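You operate a simulated robot arm through the tools that you are given. There is no shell and no other tool. Be economical: measure what you need, move in short steps, check, and stop when the job is done.

Carry out the task below with a simulated robot arm. There is one attempt and no reset: what you move stays moved.

Task
Blow the docked mould dry at 10, then 20, then 30 psi.
Fine: turn the pressure knob back to 0.

The check looks at the end state, three seconds after you hand in, the way a careful person would. Anything else that was tipped, shoved, dropped, spilled or broken makes it a failure.

Robot
A 7-joint arm with a two-finger parallel gripper, fixed in place. Base frame: the origin is at the foot of the arm, x ahead of it, y to its left, z up; the work surface is at about z = 864. Readings come in mm, degrees, newtons and seconds.
With the tool pointing down near the work surface it reaches from about 300 to 700 mm from the base axis. Its first joint turns from -66.0 to 66.0 degrees. Payload 1.57 kg.
The tool frame sits at the grasp point between the pads (the TCP): z along the fingers, y along the line on which they close. The tips reach 30 mm beyond it. Largest opening 110 mm; finger width 24, thickness 12; the body of the gripper, 48 by 112 mm, starts 78 mm behind the TCP.
Orientation is told as [roll, pitch, yaw] about the base's x, y, z axes, in that order, counted from this pose: with the fingers straight down and closing along the base's y, the tool's x points along the base's -x, its y along +y and its z along -z.

Tools
- The arm moves only by the tool send_rows. Its argument "steps" is text: rows parted by semicolons, each of 6 numbers parted by spaces: the shift along the tool's x, y, z in mm, then the turn, a rotation vector about the tool's x, y, z in degrees. In form: x y z ax ay az; .... A call has 1 to 12 rows; each row is the pose to reach, as a shift and turn from the pose commanded when the call began, along the tool's axes at that moment. "jaw" is the opening in per cent of the stroke, from 0 (shut) to 100 (fully open), set as the call begins (left out, the last holds). Rows are played at 5 a second. More than 50 mm and 8.6 degrees between two rows, or a gripper value outside its range, and nothing of the call is played. A pose out of reach is approached as far as the arm can. The call stops where the force on the tool passes 40 N (or 10 N more than at its start, if that is more) or the arm is blocked; 0.2 s more then pass. Each finger travels about 108 mm/s and halts on what it meets, pressing with about 26 N; the grip force reading is that of the motor and also rises with nothing between the fingers. The clock runs only during rows and for 0.2 s after the last one: add rows that repeat a pose to give the fingers time. It gives the time, the measured TCP pose, the force on the tool (base axes), the opening and the grip force at its end, in the units of the frame above (readings bear some noise).
- Cameras (640 x 400 px; columns grow to the right, rows downward): "scene" is fixed at [165.2, -398, 1394.2]; the picture's right is [0.74, -0.67, 0.00], its down [-0.44, -0.49, -0.75] and it looks along [0.51, 0.56, -0.66] (base axes); focal length 332 px, centre (320, 200). "wrist" rides on the gripper at [-36, 0, -80] in the tool frame; the picture's right is [0.00, -1.00, 0.00], its down [0.97, 0.00, -0.24] and it looks along [0.24, 0.00, 0.97] (tool axes); focal length 218 px, centre (320, 200). There is no depth. A picture from a camera that has moved, and an enlarged one, comes with that camera's place and axes in the base frame and with its lens.
- get_image(camera): a new picture of that camera. No time passes.
- inspect(camera, box): a new picture of the part [left, top, right, bottom] of that camera's present view, enlarged. No time passes.
- finish_job(): hands the job in; it is judged then, once.

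Go step by step. Nothing tells you positions but the pictures and the camera data: compare them with the known pose of the tool, close in by small moves and look again before you grip or let go. The budget is 120 turns and 76 pictures, counting those below and the enlarged ones. Unless the task says otherwise, let go and move clear before handing in, and close with one line.

The tools are called after ">>>" as a command line: name --argument value ..., lists and objects as JSON in quotes. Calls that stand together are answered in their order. send_rows: Moves the arm, as the interface text tells. Its arguments: {"type":"object","properties":{"steps":{"type":"string"},"jaw":{"type":"number"}},"required":["steps"]} The other tools are called the same way: get_image (camera) takes a picture; inspect (camera, box) takes an enlarged picture of a part of a camera's view; finish_job () hands the job in.

At the start:

```text
clock: 0.0
tool_pos: [310.4, -106.7, 1160.0]
ee_rot: [-0.1, 0.0, 0.0]
ft_force: [0.5, 0.7, 0.3]
gripper_width: 110.0
gripper_force: 0.1
```

scene: 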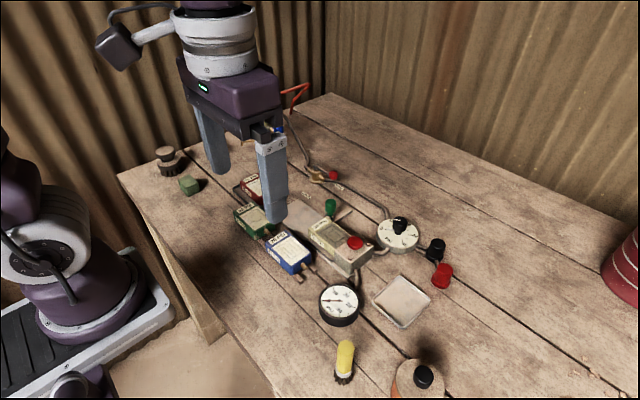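
wrist: 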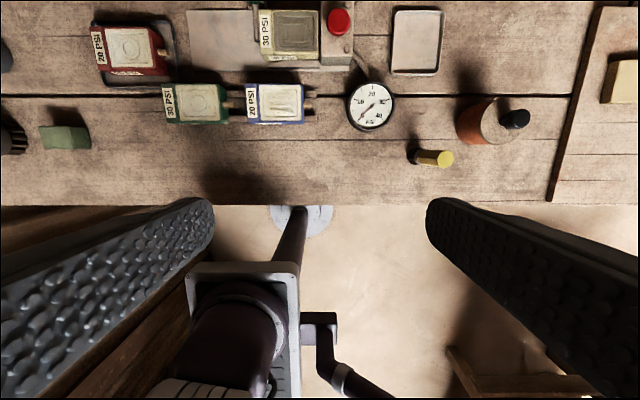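

I see a bench with several moulds labelled by psi, a dock with a mould, a gauge, a pressure knob and coloured buttons. I'll look closer first.

>>> inspect --camera "scene" --box '[220, 160, 470, 330]'

>>> inspect --camera "scene" --box '[340, 190, 470, 290]'

>>> inspect --camera "wrist" --box '[80, 0, 460, 180]'

```text
2.35 times, centred on (345, 245) of scene
camera zoom: at [165.2, -398.0, 1394.2], right [0.74, -0.67, 0.0], down [-0.44, -0.49, -0.75], along [0.51, 0.56, -0.66], focal length 782 px, centre (261, 94)
```

zoom: 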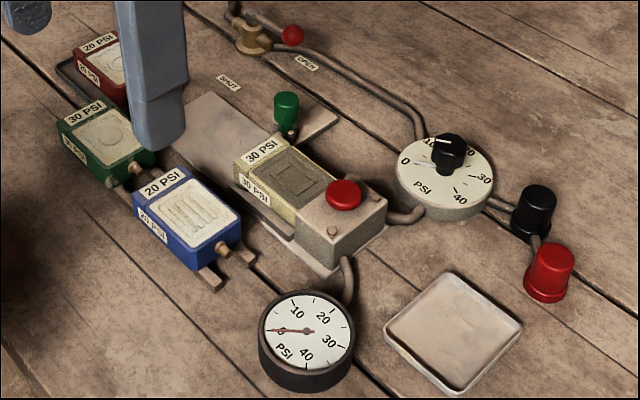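

```text
4.00 times, centred on (405, 240) of scene
camera zoom: at [165.2, -398.0, 1394.2], right [0.74, -0.67, 0.0], down [-0.44, -0.49, -0.75], along [0.51, 0.56, -0.66], focal length 1329 px, centre (-20, 40)
```

zoom: 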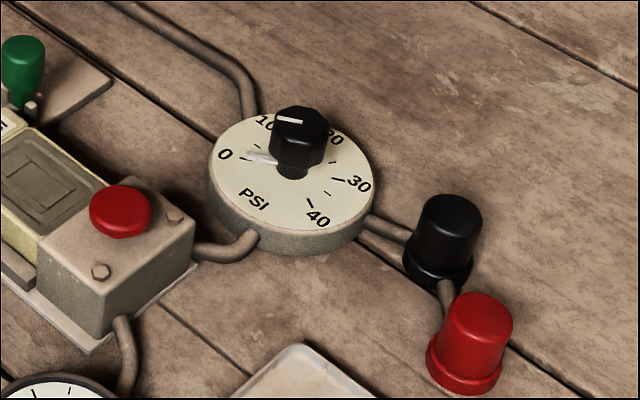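

```text
1.68 times, centred on (270, 90) of wrist
camera zoom: at [346.7, -107.3, 1239.1], right [0.0, -1.0, 0.0], down [-0.97, 0.0, 0.24], along [-0.24, 0.0, -0.97], focal length 368 px, centre (404, 385)
```

zoom: 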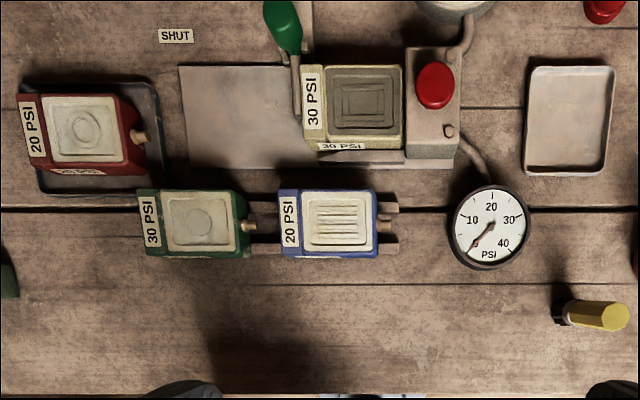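

The yellow mould (30 PSI) is in the dock with a red button, next to the regulator dial. I need to see the supply valve and the clamp lever.

>>> inspect --camera "scene" --box '[270, 70, 430, 220]'

>>> inspect --camera "scene" --box '[290, 155, 370, 215]'

>>> inspect --camera "scene" --box '[290, 195, 390, 285]'

```text
2.67 times, centred on (350, 145) of scene
camera zoom: at [165.2, -398.0, 1394.2], right [0.74, -0.67, 0.0], down [-0.44, -0.49, -0.75], along [0.51, 0.56, -0.66], focal length 886 px, centre (240, 347)
```

zoom: 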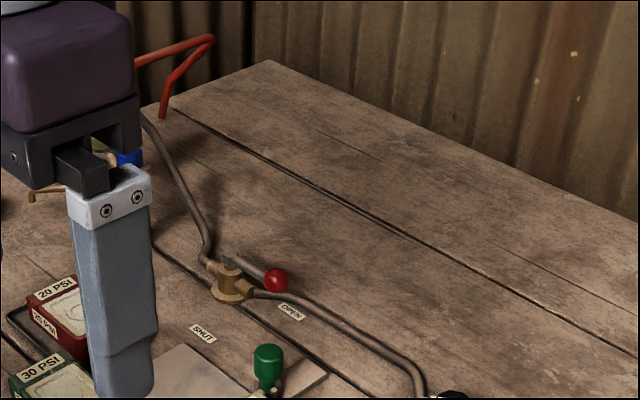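

```text
6.67 times, centred on (330, 185) of scene
camera zoom: at [165.2, -398.0, 1394.2], right [0.74, -0.67, 0.0], down [-0.44, -0.49, -0.75], along [0.51, 0.56, -0.66], focal length 2215 px, centre (253, 300)
```

zoom: 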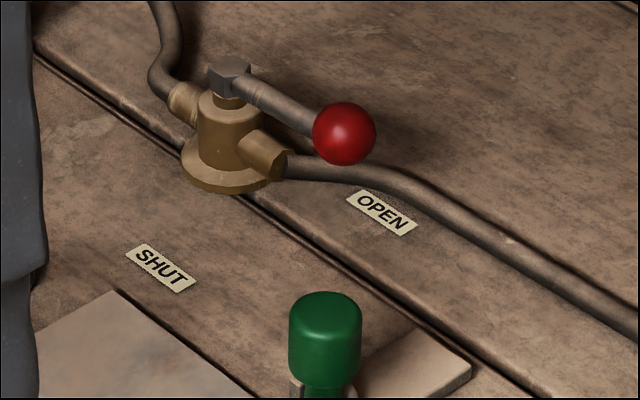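

```text
4.44 times, centred on (340, 240) of scene
camera zoom: at [165.2, -398.0, 1394.2], right [0.74, -0.67, 0.0], down [-0.44, -0.49, -0.75], along [0.51, 0.56, -0.66], focal length 1477 px, centre (231, 22)
```

zoom: 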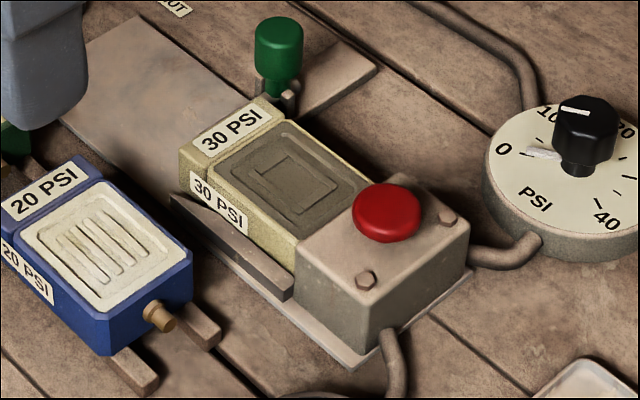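

The valve handle lies at OPEN, the dial reads 0 and the mould's rating is 30 PSI. I'll move over the dock with the gripper high to look from above at the knob, button and clamp.

>>> send_rows --steps "-45 -6 0 0 0 0;-90 -12 0 0 0 0;-135 -18 0 0 0 0;-180 -23 0 0 0 0;-180 -23 0 0 0 0"

>>> get_image --camera "wrist"

>>> inspect --camera "wrist" --box '[200, 30, 440, 190]'

```text
clock: 1.2
tool_pos: [493.9, -126.0, 1161.4]
ee_rot: [0.0, 0.0, -0.1]
ft_force: [-0.4, -0.4, -0.3]
gripper_width: 109.9
gripper_force: 0.1
```

```text
67 pictures are left
camera wrist: at [529.0, -126.4, 1240.4], right [0.0, -1.0, 0.0], down [-0.97, 0.0, 0.24], along [-0.24, 0.0, -0.97], focal length 218 px, centre (320, 200)
```

wrist: 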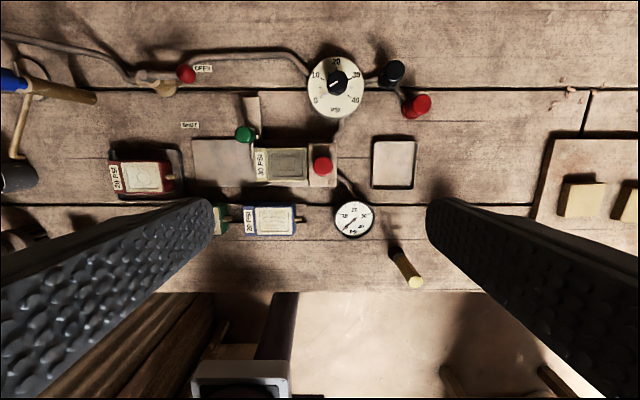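

```text
2.50 times, centred on (320, 110) of wrist
camera zoom: at [529.0, -126.4, 1240.4], right [0.0, -1.0, 0.0], down [-0.97, 0.0, 0.24], along [-0.24, 0.0, -0.97], focal length 546 px, centre (320, 425)
```

zoom: 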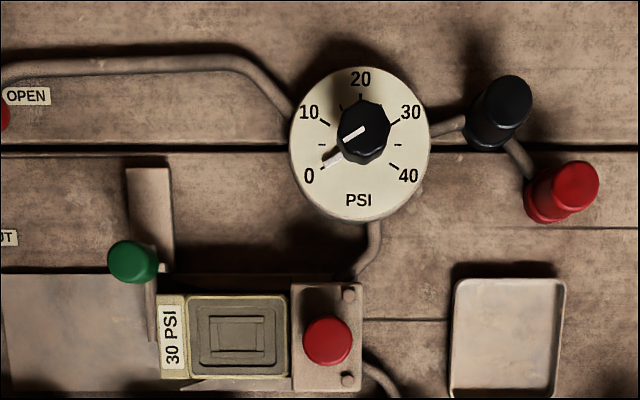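

Dial: 0 at lower left, 60° per 10 psi; knob top about (613,-148,917). I'll look closer at the green lever to see whether the mould is clamped.

>>> send_rows --steps "0 30 30 0 0 0;0 66 70 0 0 0;0 66 110 0 0 0;0 66 110 0 0 0"

>>> get_image --camera "wrist"

>>> inspect --camera "wrist" --box '[250, 60, 410, 180]'

```text
refused: row 2 steps farther than a row can; nothing moved
```

```text
65 pictures are left
camera wrist: at [529.0, -126.4, 1240.4], right [0.0, -1.0, 0.0], down [-0.97, 0.0, 0.24], along [-0.24, 0.0, -0.97], focal length 218 px, centre (320, 200)
```

wrist: 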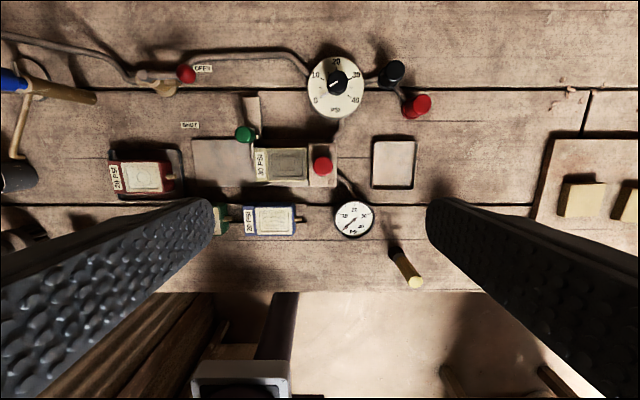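

```text
3.33 times, centred on (330, 120) of wrist
camera zoom: at [529.0, -126.4, 1240.4], right [0.0, -1.0, 0.0], down [-0.97, 0.0, 0.24], along [-0.24, 0.0, -0.97], focal length 728 px, centre (287, 467)
```

zoom: 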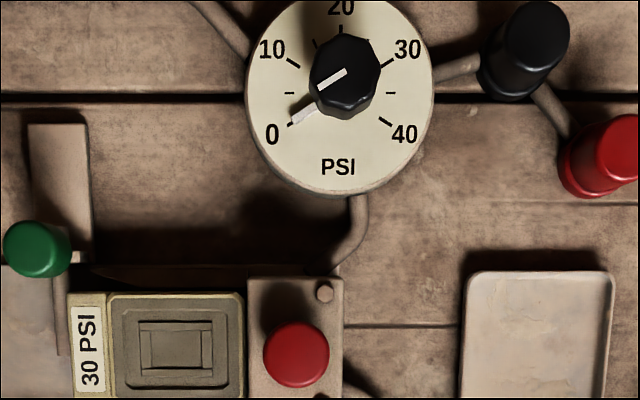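

The step was too long, so I'll repeat it in shorter rows.

>>> send_rows --steps "0 25 30 0 0 0;0 50 60 0 0 0;0 66 90 0 0 0;0 66 110 0 0 0;0 66 110 0 0 0"

>>> inspect --camera "wrist" --box '[200, 40, 440, 190]'

```text
clock: 2.4
tool_pos: [490.5, -63.9, 1047.5]
ee_rot: [0.1, 0.0, 0.0]
ft_force: [0.0, -0.6, -0.4]
gripper_width: 109.9
gripper_force: 0.2
```

```text
2.67 times, centred on (320, 115) of wrist
camera zoom: at [527.3, -64.1, 1126.2], right [0.0, -1.0, 0.0], down [-0.97, 0.0, 0.24], along [-0.24, 0.0, -0.97], focal length 582 px, centre (320, 427)
```

zoom: 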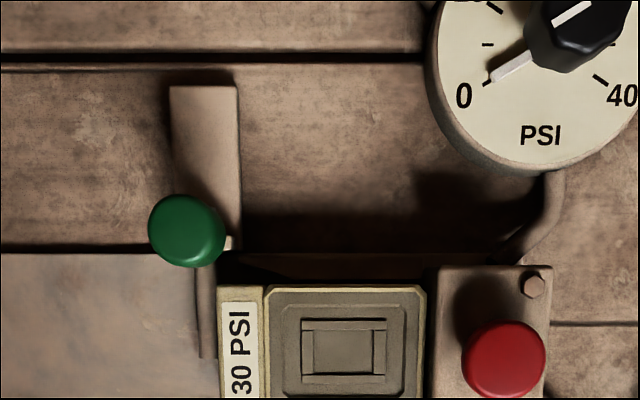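

The latch bar lies across the mould's end, so it's clamped. Next I go above the knob with a 30° counter-clockwise yaw, so each 60° turn stays within the wrist's range.

>>> send_rows --steps "-31 -21 0 0 0 -7.5;-62 -42 0 0 0 -15;-93 -63 0 0 0 -22.5;-122 -84 0 0 0 -30;-122 -84 0 0 0 -30" --jaw 55

>>> get_image --camera "wrist"

>>> get_image --camera "scene"

```text
clock: 3.6
tool_pos: [611.1, -147.5, 1047.7]
ee_rot: [0.0, 0.0, 30.1]
ft_force: [-0.8, 1.1, 0.0]
gripper_width: 60.6
gripper_force: 0.1
```

```text
62 pictures are left
camera wrist: at [641.5, -130.1, 1126.9], right [0.5, -0.87, 0.0], down [-0.84, -0.49, 0.24], along [-0.21, -0.12, -0.97], focal length 218 px, centre (320, 200)
```

wrist: 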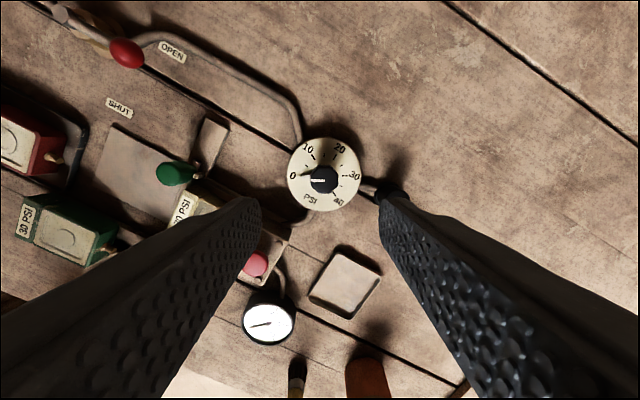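

```text
61 pictures are left
```

scene: 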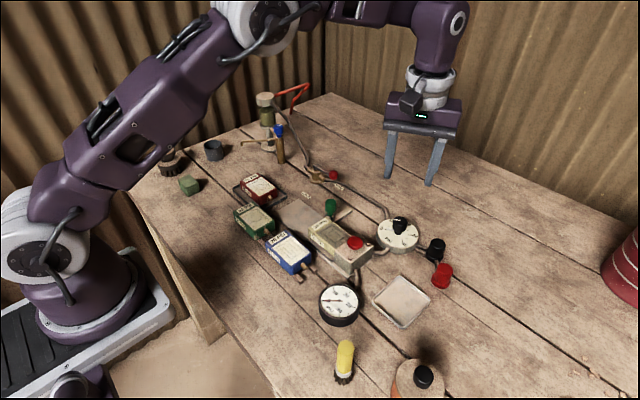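

The knob is nearly centred under the gripper (about 615,-149). I'll descend until the tips straddle it and then look.

>>> send_rows --steps "-2.3 -3 40 0 0 0;-2.3 -3 80 0 0 0;-2.3 -3 105 0 0 0;-2.3 -3 120 0 0 0;-2.3 -3 120 0 0 0"

>>> inspect --camera "scene" --box '[340, 190, 470, 290]'

>>> inspect --camera "wrist" --box '[240, 150, 400, 250]'

```text
clock: 4.8
tool_pos: [614.1, -150.2, 930.9]
ee_rot: [-0.1, 0.0, 30.1]
ft_force: [0.2, 0.1, 0.8]
gripper_width: 60.6
gripper_force: 0.1
```

```text
4.00 times, centred on (405, 240) of scene
camera zoom: at [165.2, -398.0, 1394.2], right [0.74, -0.67, 0.0], down [-0.44, -0.49, -0.75], along [0.51, 0.56, -0.66], focal length 1329 px, centre (-20, 40)
```

zoom: 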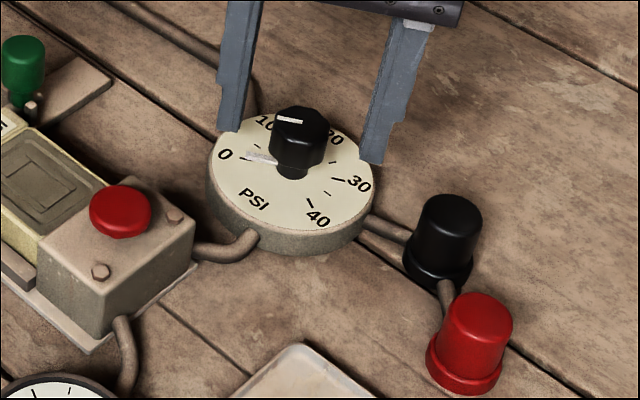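

```text
4.00 times, centred on (320, 200) of wrist
camera zoom: at [646.4, -132.4, 1009.8], right [0.5, -0.87, 0.0], down [-0.84, -0.48, 0.24], along [-0.21, -0.12, -0.97], focal length 873 px, centre (320, 200)
```

zoom: 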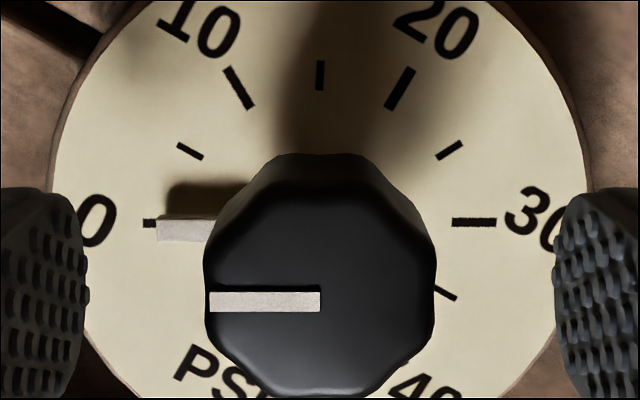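

The tips straddle the knob. I'll centre 4 mm further, drop 4 mm and close.

>>> send_rows --steps "-4 -0.5 4 0 0 0;-4 -0.5 4 0 0 0"

>>> send_rows --steps "0 0 0 0 0 0;0 0 0 0 0 0;0 0 0 0 0 0" --jaw 0

>>> inspect --camera "wrist" --box '[240, 150, 400, 250]'

```text
clock: 5.4
tool_pos: [620.9, -147.6, 927.0]
ee_rot: [-0.1, 0.0, 30.1]
ft_force: [-0.5, 0.8, -0.4]
gripper_width: 60.7
gripper_force: 0.0
```

```text
clock: 6.2
tool_pos: [618.9, -147.8, 926.1]
ee_rot: [0.1, 0.0, 30.1]
ft_force: [-8.1, 9.3, 2.6]
gripper_width: 29.6
gripper_force: 39.2
```

```text
4.00 times, centred on (320, 200) of wrist
camera zoom: at [650.7, -130.1, 1005.7], right [0.5, -0.87, 0.0], down [-0.84, -0.49, 0.24], along [-0.21, -0.12, -0.97], focal length 873 px, centre (320, 200)
```

zoom: 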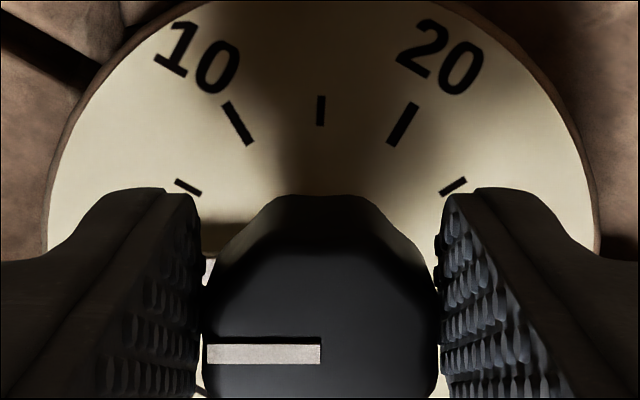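

Gripped; a 12 N sideways load says my centre is off slightly along the closing line. I'll shift a bit that way and check the load.

>>> send_rows --steps "0 1.5 0 0 0 0;0 1.5 0 0 0 0"

```text
clock: 6.8
tool_pos: [618.6, -147.5, 927.0]
ee_rot: [-0.1, 0.1, 29.9]
ft_force: [3.2, -0.7, -10.3]
gripper_width: 29.8
gripper_force: 39.4
```

Load relieved. Now turning the knob 60° clockwise to 10.

>>> send_rows --steps "0 0 0 0 0 7.5;0 0 0 0 0 15;0 0 0 0 0 22.5;0 0 0 0 0 30;0 0 0 0 0 37.5;0 0 0 0 0 45;0 0 0 0 0 52.5;0 0 0 0 0 60;0 0 0 0 0 60"

>>> inspect --camera "wrist" --box '[240, 150, 400, 250]'

>>> inspect --camera "scene" --box '[310, 190, 440, 330]'

```text
clock: 8.8
tool_pos: [617.0, -150.7, 926.9]
ee_rot: [-0.5, 0.0, -30.3]
ft_force: [-18.6, -31.5, 14.8]
gripper_width: 29.1
gripper_force: 38.7
```

```text
4.00 times, centred on (320, 200) of wrist
camera zoom: at [647.8, -168.8, 1005.6], right [-0.5, -0.86, 0.01], down [-0.84, 0.49, 0.24], along [-0.21, 0.12, -0.97], focal length 873 px, centre (320, 200)
```

zoom: 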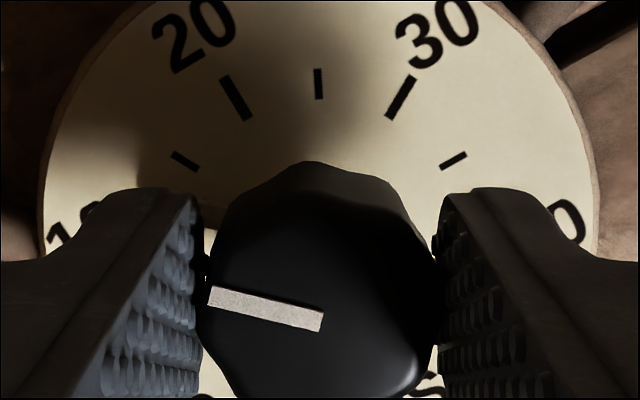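

```text
2.86 times, centred on (375, 260) of scene
camera zoom: at [164.5, -398.8, 1394.0], right [0.74, -0.67, 0.0], down [-0.44, -0.49, -0.75], along [0.51, 0.56, -0.66], focal length 949 px, centre (163, 29)
```

zoom: 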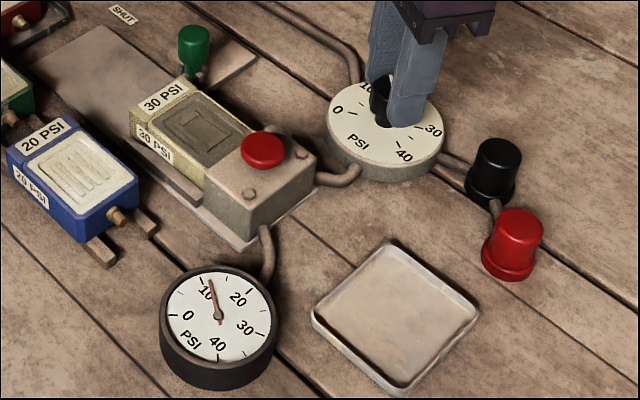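

The gauge reads a little over 10: the knob overshot because my centre was off (true centre about 615,-149.5). I'll release, recentre, regrip and trim.

>>> send_rows --steps "0 0 0 0 0 0;0 0 0 0 0 0;0 0 0 0 0 0" --jaw 50

>>> inspect --camera "wrist" --box '[240, 150, 400, 250]'

>>> inspect --camera "scene" --box '[315, 280, 365, 330]'

```text
clock: 9.6
tool_pos: [618.3, -146.4, 926.3]
ee_rot: [0.0, 0.0, -30.0]
ft_force: [-0.1, -0.3, -0.8]
gripper_width: 55.2
gripper_force: 0.1
```

```text
4.00 times, centred on (320, 200) of wrist
camera zoom: at [650.1, -165.0, 1005.1], right [-0.5, -0.87, 0.0], down [-0.84, 0.49, 0.24], along [-0.21, 0.12, -0.97], focal length 873 px, centre (320, 200)
```

zoom: 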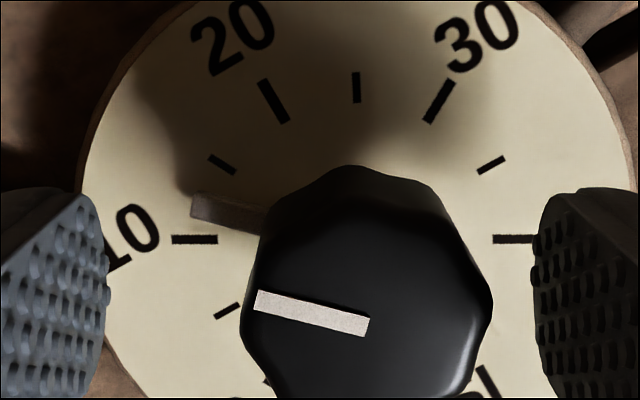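

```text
8.00 times, centred on (340, 305) of scene
camera zoom: at [165.2, -398.0, 1394.2], right [0.74, -0.67, 0.0], down [-0.44, -0.49, -0.75], along [0.51, 0.56, -0.66], focal length 2658 px, centre (160, -640)
```

zoom: 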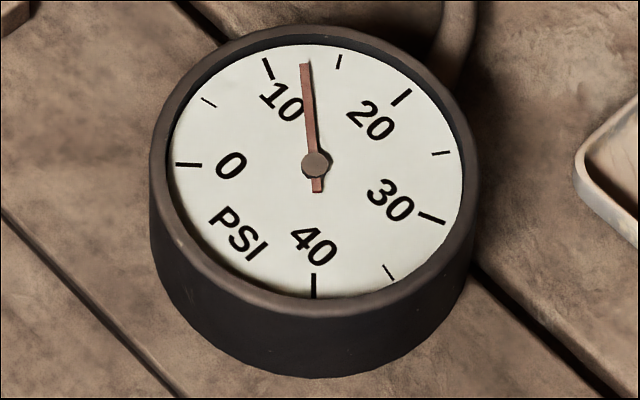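

The knob sits about 12.5° past 10. I'll align the jaws to the facets (12.5° more), regrip centred, and turn back 12.5°.

>>> send_rows --steps "1.3 -4.4 0 0 0 6;1.3 -4.4 0 0 0 12.5;1.3 -4.4 0 0 0 12.5"

>>> send_rows --steps "0 0 0 0 0 0;0 0 0 0 0 0;0 0 0 0 0 0" --jaw 0

>>> inspect --camera "wrist" --box '[240, 150, 400, 250]'

```text
clock: 10.4
tool_pos: [614.5, -150.2, 925.7]
ee_rot: [0.0, 0.0, -42.6]
ft_force: [-0.3, 0.1, 0.6]
gripper_width: 55.1
gripper_force: 0.1
```

```text
clock: 11.2
tool_pos: [615.8, -151.3, 926.7]
ee_rot: [-0.2, 0.0, -42.6]
ft_force: [-3.9, -2.8, -0.2]
gripper_width: 29.6
gripper_force: 39.3
```

```text
4.00 times, centred on (320, 200) of wrist
camera zoom: at [642.1, -175.7, 1005.2], right [-0.68, -0.74, 0.0], down [-0.71, 0.66, 0.24], along [-0.18, 0.16, -0.97], focal length 873 px, centre (320, 200)
```

zoom: 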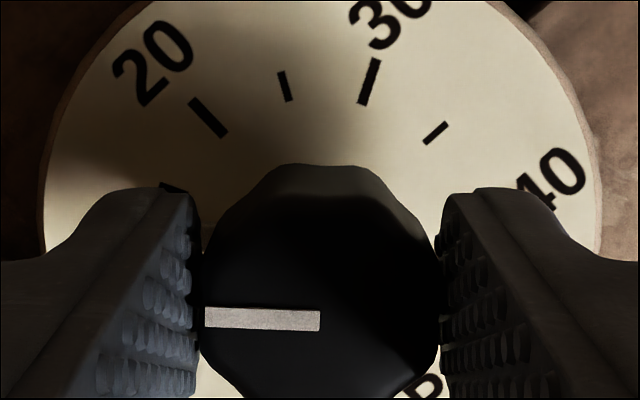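

Centred and low load. Turning back to yaw −29 or so.

>>> send_rows --steps "0 0 0 0 0 -6;0 0 0 0 0 -13;0 0 0 0 0 -13"

>>> send_rows --steps "0 0 0 0 0 0;0 0 0 0 0 0;0 0 0 0 0 0" --jaw 50

>>> inspect --camera "wrist" --box '[240, 150, 400, 250]'

>>> inspect --camera "scene" --box '[315, 280, 365, 330]'

```text
clock: 12.0
tool_pos: [616.5, -151.3, 925.7]
ee_rot: [0.0, 0.0, -29.6]
ft_force: [-6.5, -6.0, 5.0]
gripper_width: 29.9
gripper_force: 39.3
```

```text
clock: 12.8
tool_pos: [615.5, -149.8, 924.9]
ee_rot: [0.0, 0.0, -29.5]
ft_force: [0.7, 0.0, 0.1]
gripper_width: 55.3
gripper_force: 0.1
```

```text
4.00 times, centred on (320, 200) of wrist
camera zoom: at [647.2, -168.4, 1005.0], right [-0.49, -0.87, 0.0], down [-0.84, 0.48, 0.24], along [-0.21, 0.12, -0.97], focal length 873 px, centre (320, 200)
```

zoom: 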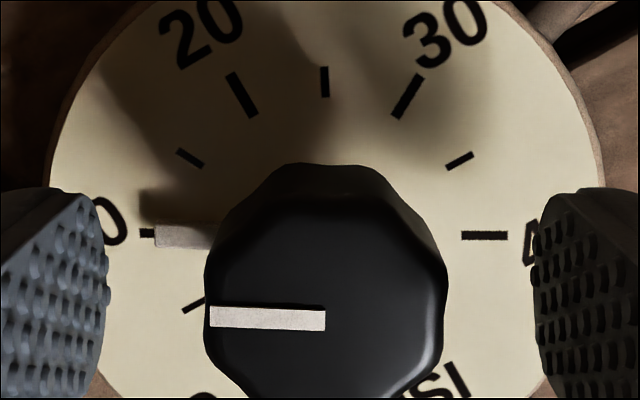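

```text
8.00 times, centred on (340, 305) of scene
camera zoom: at [165.2, -398.0, 1394.2], right [0.74, -0.67, 0.0], down [-0.44, -0.49, -0.75], along [0.51, 0.56, -0.66], focal length 2658 px, centre (160, -640)
```

zoom: 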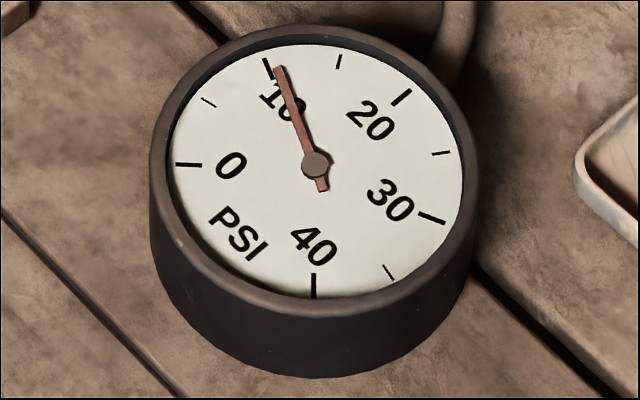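

Gauge and dial read 10. Now lift, move over the red button (about 501,-130,915) with closed fingers, and yaw to 15° on the way.

>>> send_rows --steps "0 0 -30 0 0 0;0 0 -65 0 0 0;36 -13 -65 0 0 -8;72 -26 -65 0 0 -16;109.4 -39.1 -65 0 0 -24;109.4 -39.1 -65 0 0 -32;109.4 -39.1 -65 0 0 -40;109.4 -39.1 -65 0 0 -44.5;109.4 -39.1 -65 0 0 -44.5"

>>> send_rows --steps "0 0 0 0 0 0;0 0 0 0 0 0;0 0 0 0 0 0" --jaw 0

>>> get_image --camera "scene"

>>> get_image --camera "wrist"

```text
clock: 14.8
tool_pos: [501.1, -127.9, 989.9]
ee_rot: [0.0, 0.0, 15.1]
ft_force: [0.2, -0.1, -0.6]
gripper_width: 54.9
gripper_force: 0.0
```

```text
clock: 15.6
tool_pos: [502.5, -129.3, 989.8]
ee_rot: [0.0, 0.0, 15.1]
ft_force: [-0.4, 0.9, 0.1]
gripper_width: 0.0
gripper_force: 20.8
```

```text
50 pictures are left
```

scene: 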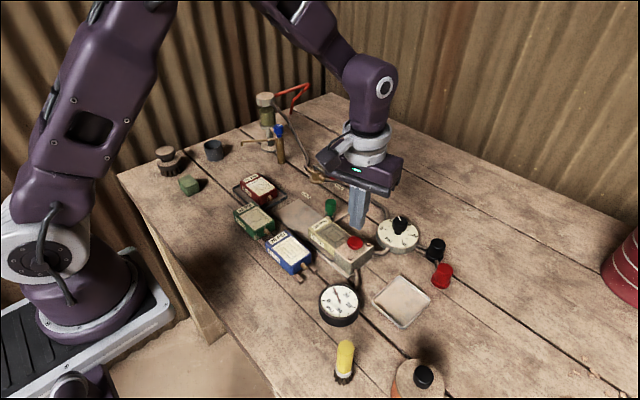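

```text
49 pictures are left
camera wrist: at [535.9, -120.4, 1068.7], right [0.26, -0.97, 0.0], down [-0.94, -0.25, 0.24], along [-0.23, -0.06, -0.97], focal length 218 px, centre (320, 200)
```

wrist: 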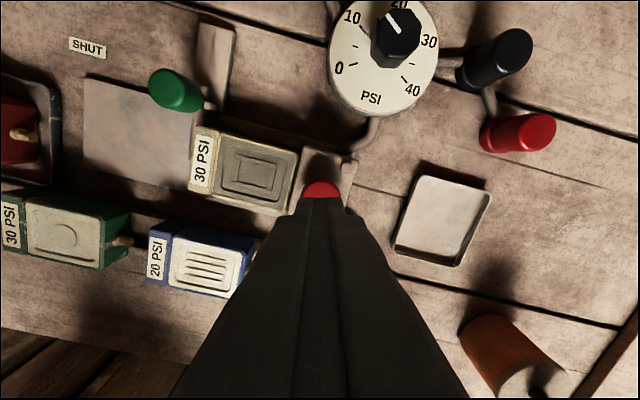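

The fingertips sit right over the button. Descending gently to press.

>>> send_rows --steps "0 0 20 0 0 0;0 0 38 0 0 0;0 0 43 0 0 0;0 0 46 0 0 0;0 0 46 0 0 0"

>>> inspect --camera "scene" --box '[300, 190, 430, 330]'

```text
clock: 16.8
tool_pos: [500.4, -129.8, 944.5]
ee_rot: [-0.1, 0.0, 15.0]
ft_force: [-1.7, -0.4, 1.7]
gripper_width: 0.1
gripper_force: 20.9
```

```text
2.86 times, centred on (365, 260) of scene
camera zoom: at [165.1, -398.0, 1394.2], right [0.74, -0.67, 0.0], down [-0.44, -0.49, -0.75], along [0.51, 0.56, -0.66], focal length 949 px, centre (191, 29)
```

zoom: 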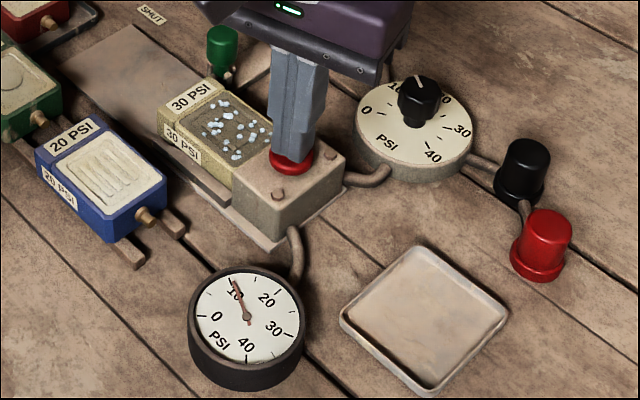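

Water is bubbling off the mould: the blow is working. I'll hold and watch until it stops.

>>> send_rows --steps "0 0 1 0 0 0;0 0 1 0 0 0;0 0 1 0 0 0;0 0 1 0 0 0;0 0 1 0 0 0;0 0 1 0 0 0;0 0 1 0 0 0;0 0 1 0 0 0;0 0 1 0 0 0;0 0 1 0 0 0"

>>> inspect --camera "scene" --box '[300, 190, 430, 330]'

```text
clock: 19.0
tool_pos: [500.3, -130.1, 944.5]
ee_rot: [-0.1, 0.0, 15.0]
ft_force: [0.5, 0.1, 2.8]
gripper_width: 0.0
gripper_force: 21.1
```

```text
2.86 times, centred on (365, 260) of scene
camera zoom: at [165.2, -398.0, 1394.2], right [0.74, -0.67, 0.0], down [-0.44, -0.49, -0.75], along [0.51, 0.56, -0.66], focal length 949 px, centre (191, 29)
```

zoom: 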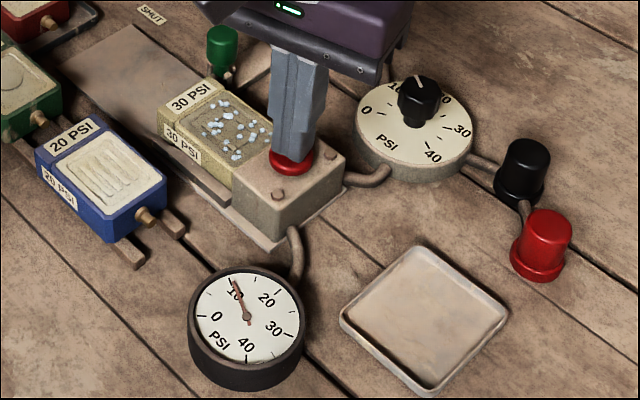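

Still blowing, with the face lightening slightly. Another two seconds to see whether it changes.

>>> send_rows --steps "0 0 0 0 0 0;0 0 0 0 0 0;0 0 0 0 0 0;0 0 0 0 0 0;0 0 0 0 0 0;0 0 0 0 0 0;0 0 0 0 0 0;0 0 0 0 0 0;0 0 0 0 0 0;0 0 0 0 0 0"

>>> inspect --camera "scene" --box '[300, 190, 430, 330]'

```text
clock: 21.2
tool_pos: [500.8, -129.7, 944.1]
ee_rot: [0.0, 0.0, 15.0]
ft_force: [1.5, 0.4, 2.4]
gripper_width: 0.3
gripper_force: 21.2
```

```text
2.86 times, centred on (365, 260) of scene
camera zoom: at [165.2, -398.0, 1394.2], right [0.74, -0.67, 0.0], down [-0.44, -0.49, -0.75], along [0.51, 0.56, -0.66], focal length 949 px, centre (191, 29)
```

zoom: 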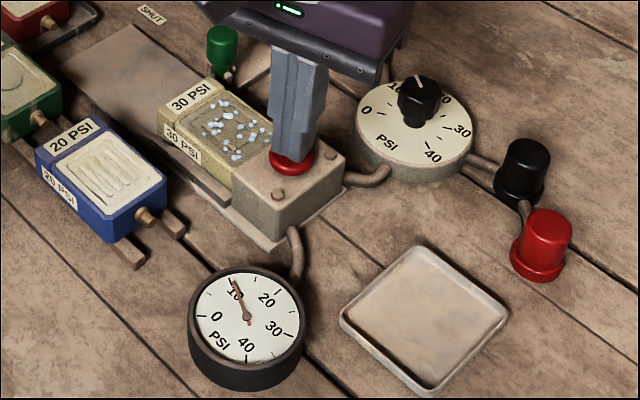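

The face is visibly lighter. Releasing the button and checking the wet/dry look.

>>> send_rows --steps "0 0 -15 0 0 0;0 0 -46 0 0 0;0 0 -46 0 0 0"

>>> inspect --camera "scene" --box '[300, 190, 430, 330]'

>>> send_rows --steps "-36 -16 0 0 0 0;-72 -33 0 0 0 0;-105.9 -49.1 0 0 0 0;-105.9 -49.1 0 0 0 0" --jaw 50

```text
clock: 22.0
tool_pos: [500.5, -130.1, 993.1]
ee_rot: [0.0, 0.0, 15.0]
ft_force: [0.1, 0.0, -0.7]
gripper_width: 0.0
gripper_force: 22.0
```

```text
2.86 times, centred on (365, 260) of scene
camera zoom: at [165.2, -398.0, 1394.2], right [0.74, -0.67, 0.0], down [-0.44, -0.49, -0.75], along [0.51, 0.56, -0.66], focal length 949 px, centre (191, 29)
```

zoom: 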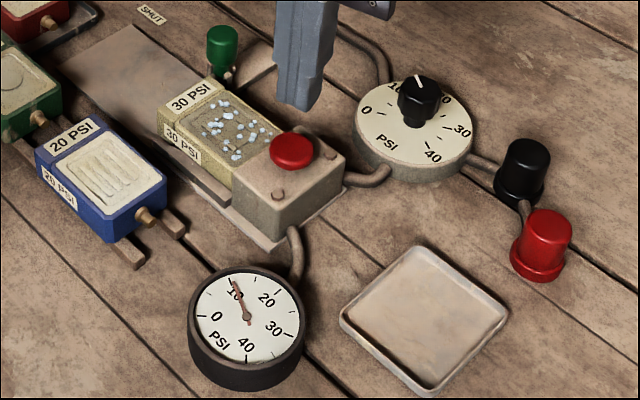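

```text
clock: 23.0
tool_pos: [618.5, -149.2, 990.7]
ee_rot: [0.0, 0.0, 15.0]
ft_force: [-0.3, -0.2, -0.6]
gripper_width: 55.0
gripper_force: 0.0
```

Back over the knob. Descending and closing with the jaws on the facets (yaw 15).

>>> send_rows --steps "0.6 0 30 0 0 0;0.6 0 55 0 0 0;0.6 0 65 0 0 0;0.6 0 65 0 0 0"

>>> inspect --camera "wrist" --box '[240, 150, 400, 250]'

```text
clock: 24.0
tool_pos: [617.5, -150.8, 926.0]
ee_rot: [0.0, 0.0, 15.0]
ft_force: [-0.6, -0.2, -0.5]
gripper_width: 55.0
gripper_force: 0.0
```

```text
4.00 times, centred on (320, 200) of wrist
camera zoom: at [651.5, -141.4, 1004.4], right [0.26, -0.97, 0.0], down [-0.94, -0.25, 0.24], along [-0.23, -0.06, -0.97], focal length 873 px, centre (320, 200)
```

zoom: 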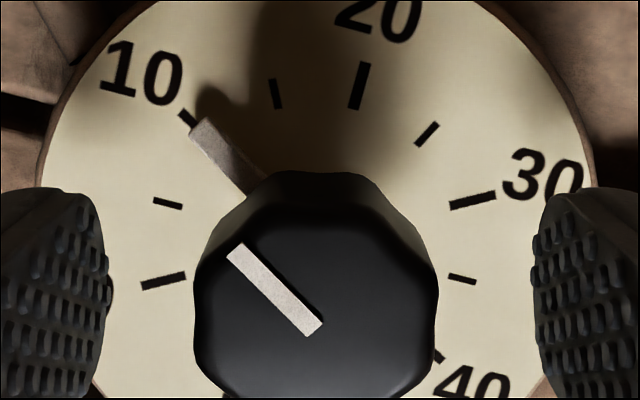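

Well centred with aligned facets. Closing and turning 59° clockwise.

>>> send_rows --steps "0 0 0 0 0 0;0 0 0 0 0 0;0 0 0 0 0 0" --jaw 0

>>> send_rows --steps "0 0 0 0 0 7.5;0 0 0 0 0 15;0 0 0 0 0 22.5;0 0 0 0 0 30;0 0 0 0 0 37.5;0 0 0 0 0 45;0 0 0 0 0 52.5;0 0 0 0 0 59;0 0 0 0 0 59"

>>> inspect --camera "wrist" --box '[240, 150, 400, 250]'

>>> inspect --camera "scene" --box '[315, 280, 365, 330]'

```text
clock: 24.8
tool_pos: [615.7, -147.9, 926.4]
ee_rot: [0.1, -0.1, 15.0]
ft_force: [-2.2, 4.4, -1.2]
gripper_width: 29.2
gripper_force: 38.1
```

```text
clock: 26.8
tool_pos: [617.7, -150.9, 925.0]
ee_rot: [-0.2, -0.1, -44.2]
ft_force: [-4.9, -16.4, 2.7]
gripper_width: 28.8
gripper_force: 39.0
```

```text
4.00 times, centred on (320, 200) of wrist
camera zoom: at [641.9, -176.7, 1004.6], right [-0.7, -0.72, 0.0], down [-0.7, 0.68, 0.24], along [-0.17, 0.17, -0.97], focal length 873 px, centre (320, 200)
```

zoom: 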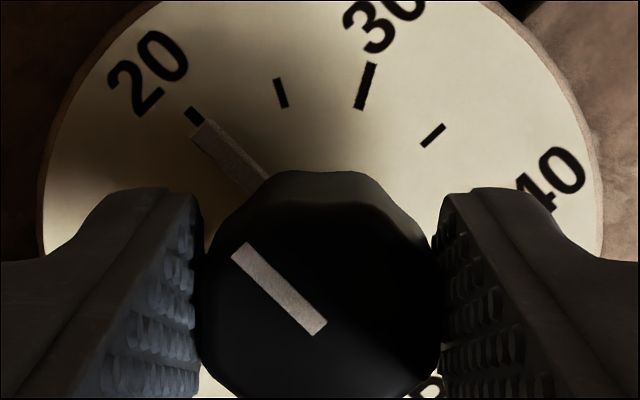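

```text
8.00 times, centred on (340, 305) of scene
camera zoom: at [165.0, -398.5, 1394.1], right [0.74, -0.67, 0.0], down [-0.44, -0.49, -0.75], along [0.51, 0.56, -0.66], focal length 2658 px, centre (160, -640)
```

zoom: 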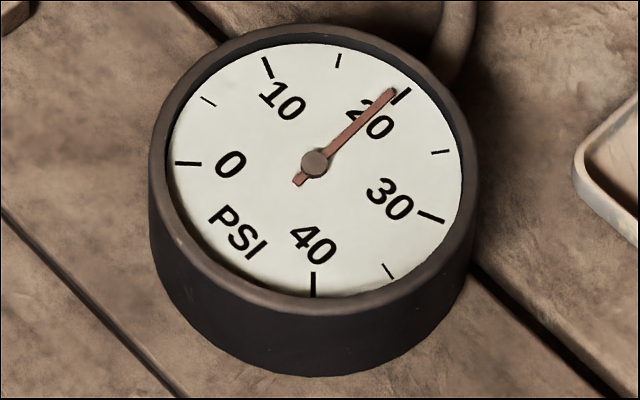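

Gauge and dial read 20. Release, lift, and go to the button again.

>>> send_rows --steps "0 0 0 0 0 0;0 0 0 0 0 0;0 0 -30 0 0 0;0 0 -65 0 0 0;32 -22 -65 0 0 -8;64 -44 -65 0 0 -16;96.4 -65.3 -65 0 0 -24;96.4 -65.3 -65 0 0 -32;96.4 -65.3 -65 0 0 -40;96.4 -65.3 -65 0 0 -45;96.4 -65.3 -65 0 0 -45" --jaw 50

>>> send_rows --steps "0 0 0 0 0 0;0 0 0 0 0 0;0 0 0 0 0 0" --jaw 0

>>> inspect --camera "scene" --box '[300, 190, 430, 330]'

```text
clock: 29.2
tool_pos: [501.3, -130.2, 989.6]
ee_rot: [0.1, -0.1, 1.1]
ft_force: [0.0, -0.5, 0.6]
gripper_width: 55.0
gripper_force: 0.0
```

```text
clock: 30.0
tool_pos: [501.8, -129.1, 990.4]
ee_rot: [0.1, 0.0, 1.1]
ft_force: [0.5, -0.4, -0.7]
gripper_width: 0.0
gripper_force: 21.2
```

```text
2.86 times, centred on (365, 260) of scene
camera zoom: at [165.2, -398.0, 1394.2], right [0.74, -0.67, 0.0], down [-0.44, -0.49, -0.75], along [0.51, 0.56, -0.66], focal length 949 px, centre (191, 29)
```

zoom: 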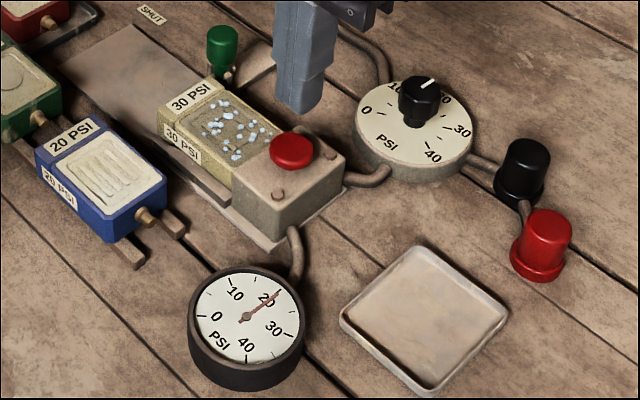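

Set at 20 and over the button; pressing and holding.

>>> send_rows --steps "0 0 20 0 0 0;0 0 38 0 0 0;0 0 43 0 0 0;0 0 46.5 0 0 0;0 0 46.5 0 0 0;0 0 46.5 0 0 0;0 0 46.5 0 0 0;0 0 46.5 0 0 0;0 0 46.5 0 0 0;0 0 46.5 0 0 0;0 0 46.5 0 0 0;0 0 46.5 0 0 0"

>>> send_rows --steps "0 0 0 0 0 0;0 0 0 0 0 0;0 0 0 0 0 0;0 0 0 0 0 0;0 0 0 0 0 0;0 0 0 0 0 0;0 0 0 0 0 0;0 0 0 0 0 0;0 0 0 0 0 0;0 0 0 0 0 0;0 0 0 0 0 0;0 0 0 0 0 0"

>>> inspect --camera "scene" --box '[300, 190, 430, 330]'

```text
clock: 32.6
tool_pos: [501.9, -130.6, 943.7]
ee_rot: [0.0, 0.0, 1.0]
ft_force: [0.7, 0.4, 1.8]
gripper_width: 0.3
gripper_force: 21.0
```

```text
clock: 35.2
tool_pos: [501.1, -129.7, 944.0]
ee_rot: [-0.1, 0.0, 1.0]
ft_force: [-0.2, -2.2, 2.9]
gripper_width: 0.0
gripper_force: 21.0
```

```text
2.86 times, centred on (365, 260) of scene
camera zoom: at [165.1, -398.0, 1394.2], right [0.74, -0.67, 0.0], down [-0.44, -0.49, -0.75], along [0.51, 0.56, -0.66], focal length 949 px, centre (191, 29)
```

zoom: 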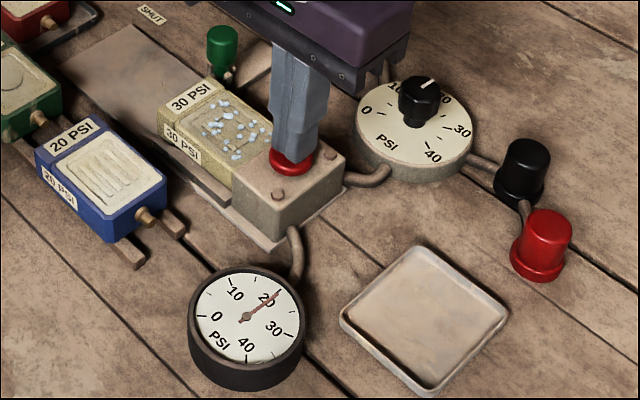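

The face is a shade lighter again. Lifting, returning to the knob at yaw 1.

>>> send_rows --steps "0 0 -15 0 0 0;0 0 -46.5 0 0 0;0 0 -46.5 0 0 0"

>>> inspect --camera "scene" --box '[300, 190, 390, 290]'

>>> send_rows --steps "-38 -6 0 0 0 0;-76 -13 0 0 0 0;-114 -21.5 0 0 0 0;-114 -21.5 20 0 0 0;-114 -21.5 45 0 0 0;-114 -21.5 65 0 0 0;-114 -21.5 65 0 0 0" --jaw 50

>>> inspect --camera "wrist" --box '[240, 150, 400, 250]'

```text
clock: 36.0
tool_pos: [503.0, -129.1, 990.4]
ee_rot: [0.0, 0.0, 1.0]
ft_force: [0.0, -0.2, -0.1]
gripper_width: 0.0
gripper_force: 20.2
```

```text
4.00 times, centred on (345, 240) of scene
camera zoom: at [165.2, -398.0, 1394.2], right [0.74, -0.67, 0.0], down [-0.44, -0.49, -0.75], along [0.51, 0.56, -0.66], focal length 1329 px, centre (220, 40)
```

zoom: 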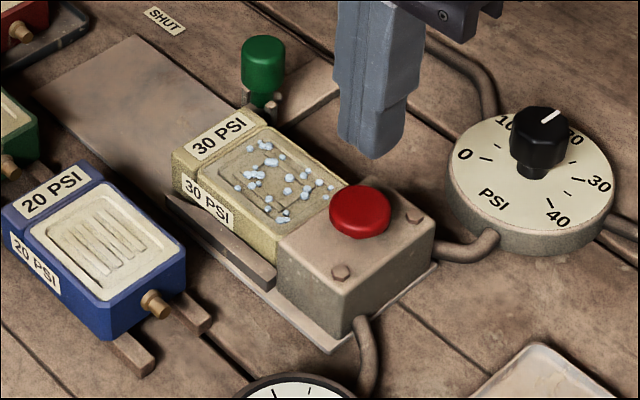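

```text
clock: 37.6
tool_pos: [615.7, -146.8, 927.2]
ee_rot: [0.0, -0.1, 1.1]
ft_force: [-0.9, 0.3, 0.5]
gripper_width: 55.3
gripper_force: 0.1
```

```text
4.00 times, centred on (320, 200) of wrist
camera zoom: at [651.9, -146.4, 1005.2], right [0.02, -1.0, 0.0], down [-0.97, -0.02, 0.24], along [-0.24, 0.0, -0.97], focal length 873 px, centre (320, 200)
```

zoom: 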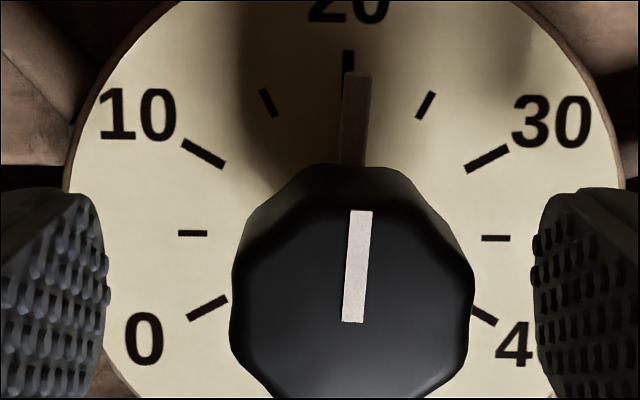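

Needs a 3 mm shift in y; then grip and turn 59°.

>>> send_rows --steps "0 -3.2 0 0 0 2;0 -3.2 0 0 0 2"

>>> send_rows --steps "0 0 0 0 0 0;0 0 0 0 0 0;0 0 0 0 0 0" --jaw 0

>>> send_rows --steps "0 0 0 0 0 7.5;0 0 0 0 0 15;0 0 0 0 0 22.5;0 0 0 0 0 30;0 0 0 0 0 37.5;0 0 0 0 0 45;0 0 0 0 0 52.5;0 0 0 0 0 58;0 0 0 0 0 58"

>>> inspect --camera "wrist" --box '[240, 150, 400, 250]'

>>> inspect --camera "scene" --box '[315, 280, 365, 330]'

```text
clock: 38.2
tool_pos: [615.6, -151.8, 925.0]
ee_rot: [0.0, 0.0, -1.0]
ft_force: [-0.3, -0.2, -0.8]
gripper_width: 55.2
gripper_force: 0.0
```

```text
clock: 39.0
tool_pos: [615.4, -150.0, 924.4]
ee_rot: [-0.1, 0.0, -1.0]
ft_force: [-1.0, 2.9, -1.1]
gripper_width: 29.6
gripper_force: 39.5
```

```text
clock: 41.0
tool_pos: [615.2, -151.1, 924.9]
ee_rot: [0.0, 0.1, -59.0]
ft_force: [-10.9, 22.4, 26.2]
gripper_width: 29.6
gripper_force: 39.4
```

```text
4.00 times, centred on (320, 200) of wrist
camera zoom: at [634.2, -183.1, 1003.8], right [-0.86, -0.51, 0.0], down [-0.5, 0.83, 0.24], along [-0.12, 0.21, -0.97], focal length 873 px, centre (320, 200)
```

zoom: 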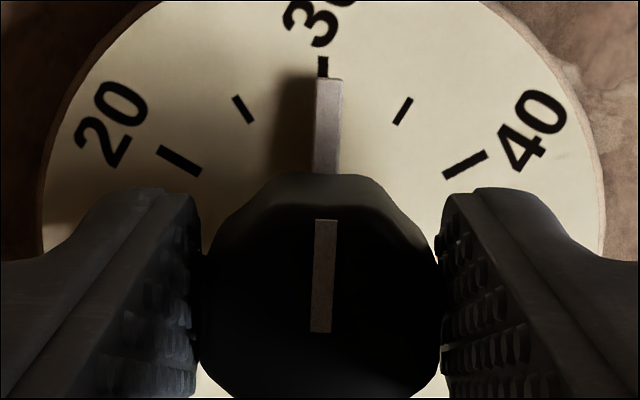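

```text
8.00 times, centred on (340, 305) of scene
camera zoom: at [164.5, -397.3, 1394.5], right [0.74, -0.67, 0.0], down [-0.44, -0.49, -0.75], along [0.51, 0.56, -0.66], focal length 2658 px, centre (160, -640)
```

zoom: 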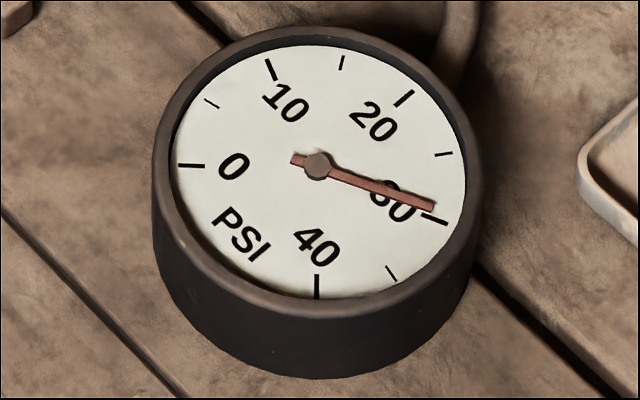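

Dial and gauge read 30. Release, go to the button keeping this yaw.

>>> send_rows --steps "0 0 0 0 0 0;0 0 0 0 0 0;0 0 -30 0 0 0;0 0 -65 0 0 0;25 -29 -65 0 0 0;51 -58 -65 0 0 0;76.1 -87.5 -65 0 0 0;76.1 -87.5 -65 0 0 0" --jaw 50

>>> send_rows --steps "0 0 0 0 0 0;0 0 0 0 0 0;0 0 0 0 0 0" --jaw 0

>>> inspect --camera "scene" --box '[300, 190, 430, 330]'

```text
clock: 42.8
tool_pos: [502.9, -131.7, 988.6]
ee_rot: [0.0, 0.0, -59.1]
ft_force: [-0.2, 0.0, 0.1]
gripper_width: 54.9
gripper_force: 0.0
```

```text
clock: 43.6
tool_pos: [502.3, -131.5, 989.7]
ee_rot: [0.1, 0.0, -59.0]
ft_force: [-0.4, -0.8, -0.4]
gripper_width: 0.0
gripper_force: 21.4
```

```text
2.86 times, centred on (365, 260) of scene
camera zoom: at [165.2, -398.0, 1394.2], right [0.74, -0.67, 0.0], down [-0.44, -0.49, -0.75], along [0.51, 0.56, -0.66], focal length 949 px, centre (191, 29)
```

zoom: 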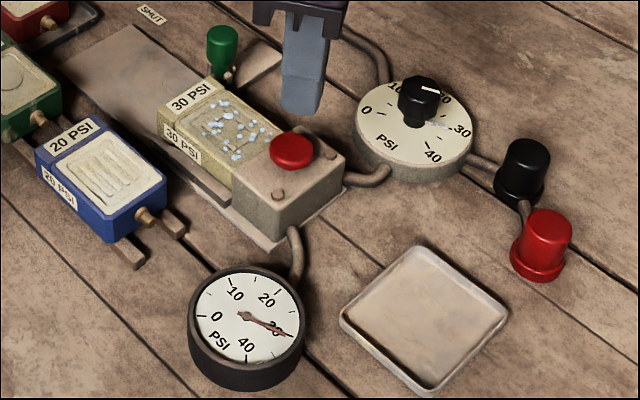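

Set at 30; pressing and holding.

>>> send_rows --steps "0 0 20 0 0 0;0 0 38 0 0 0;0 0 43 0 0 0;0 0 46 0 0 0;0 0 46 0 0 0;0 0 46 0 0 0;0 0 46 0 0 0;0 0 46 0 0 0;0 0 46 0 0 0;0 0 46 0 0 0;0 0 46 0 0 0;0 0 46 0 0 0"

>>> send_rows --steps "0 0 0 0 0 0;0 0 0 0 0 0;0 0 0 0 0 0;0 0 0 0 0 0;0 0 0 0 0 0;0 0 0 0 0 0;0 0 0 0 0 0;0 0 0 0 0 0;0 0 0 0 0 0;0 0 0 0 0 0;0 0 0 0 0 0;0 0 0 0 0 0"

>>> inspect --camera "scene" --box '[300, 190, 430, 330]'

```text
clock: 46.2
tool_pos: [500.9, -131.0, 943.2]
ee_rot: [0.0, 0.0, -59.1]
ft_force: [2.7, 0.3, 3.5]
gripper_width: 0.0
gripper_force: 21.1
```

```text
clock: 48.8
tool_pos: [501.3, -130.7, 942.3]
ee_rot: [0.0, 0.1, -59.0]
ft_force: [0.1, -1.1, 4.1]
gripper_width: 0.2
gripper_force: 21.5
```

```text
2.86 times, centred on (365, 260) of scene
camera zoom: at [165.2, -398.0, 1394.2], right [0.74, -0.67, 0.0], down [-0.44, -0.49, -0.75], along [0.51, 0.56, -0.66], focal length 949 px, centre (191, 29)
```

zoom: 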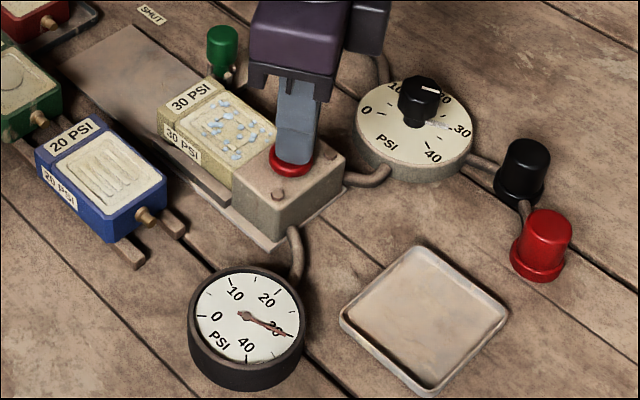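

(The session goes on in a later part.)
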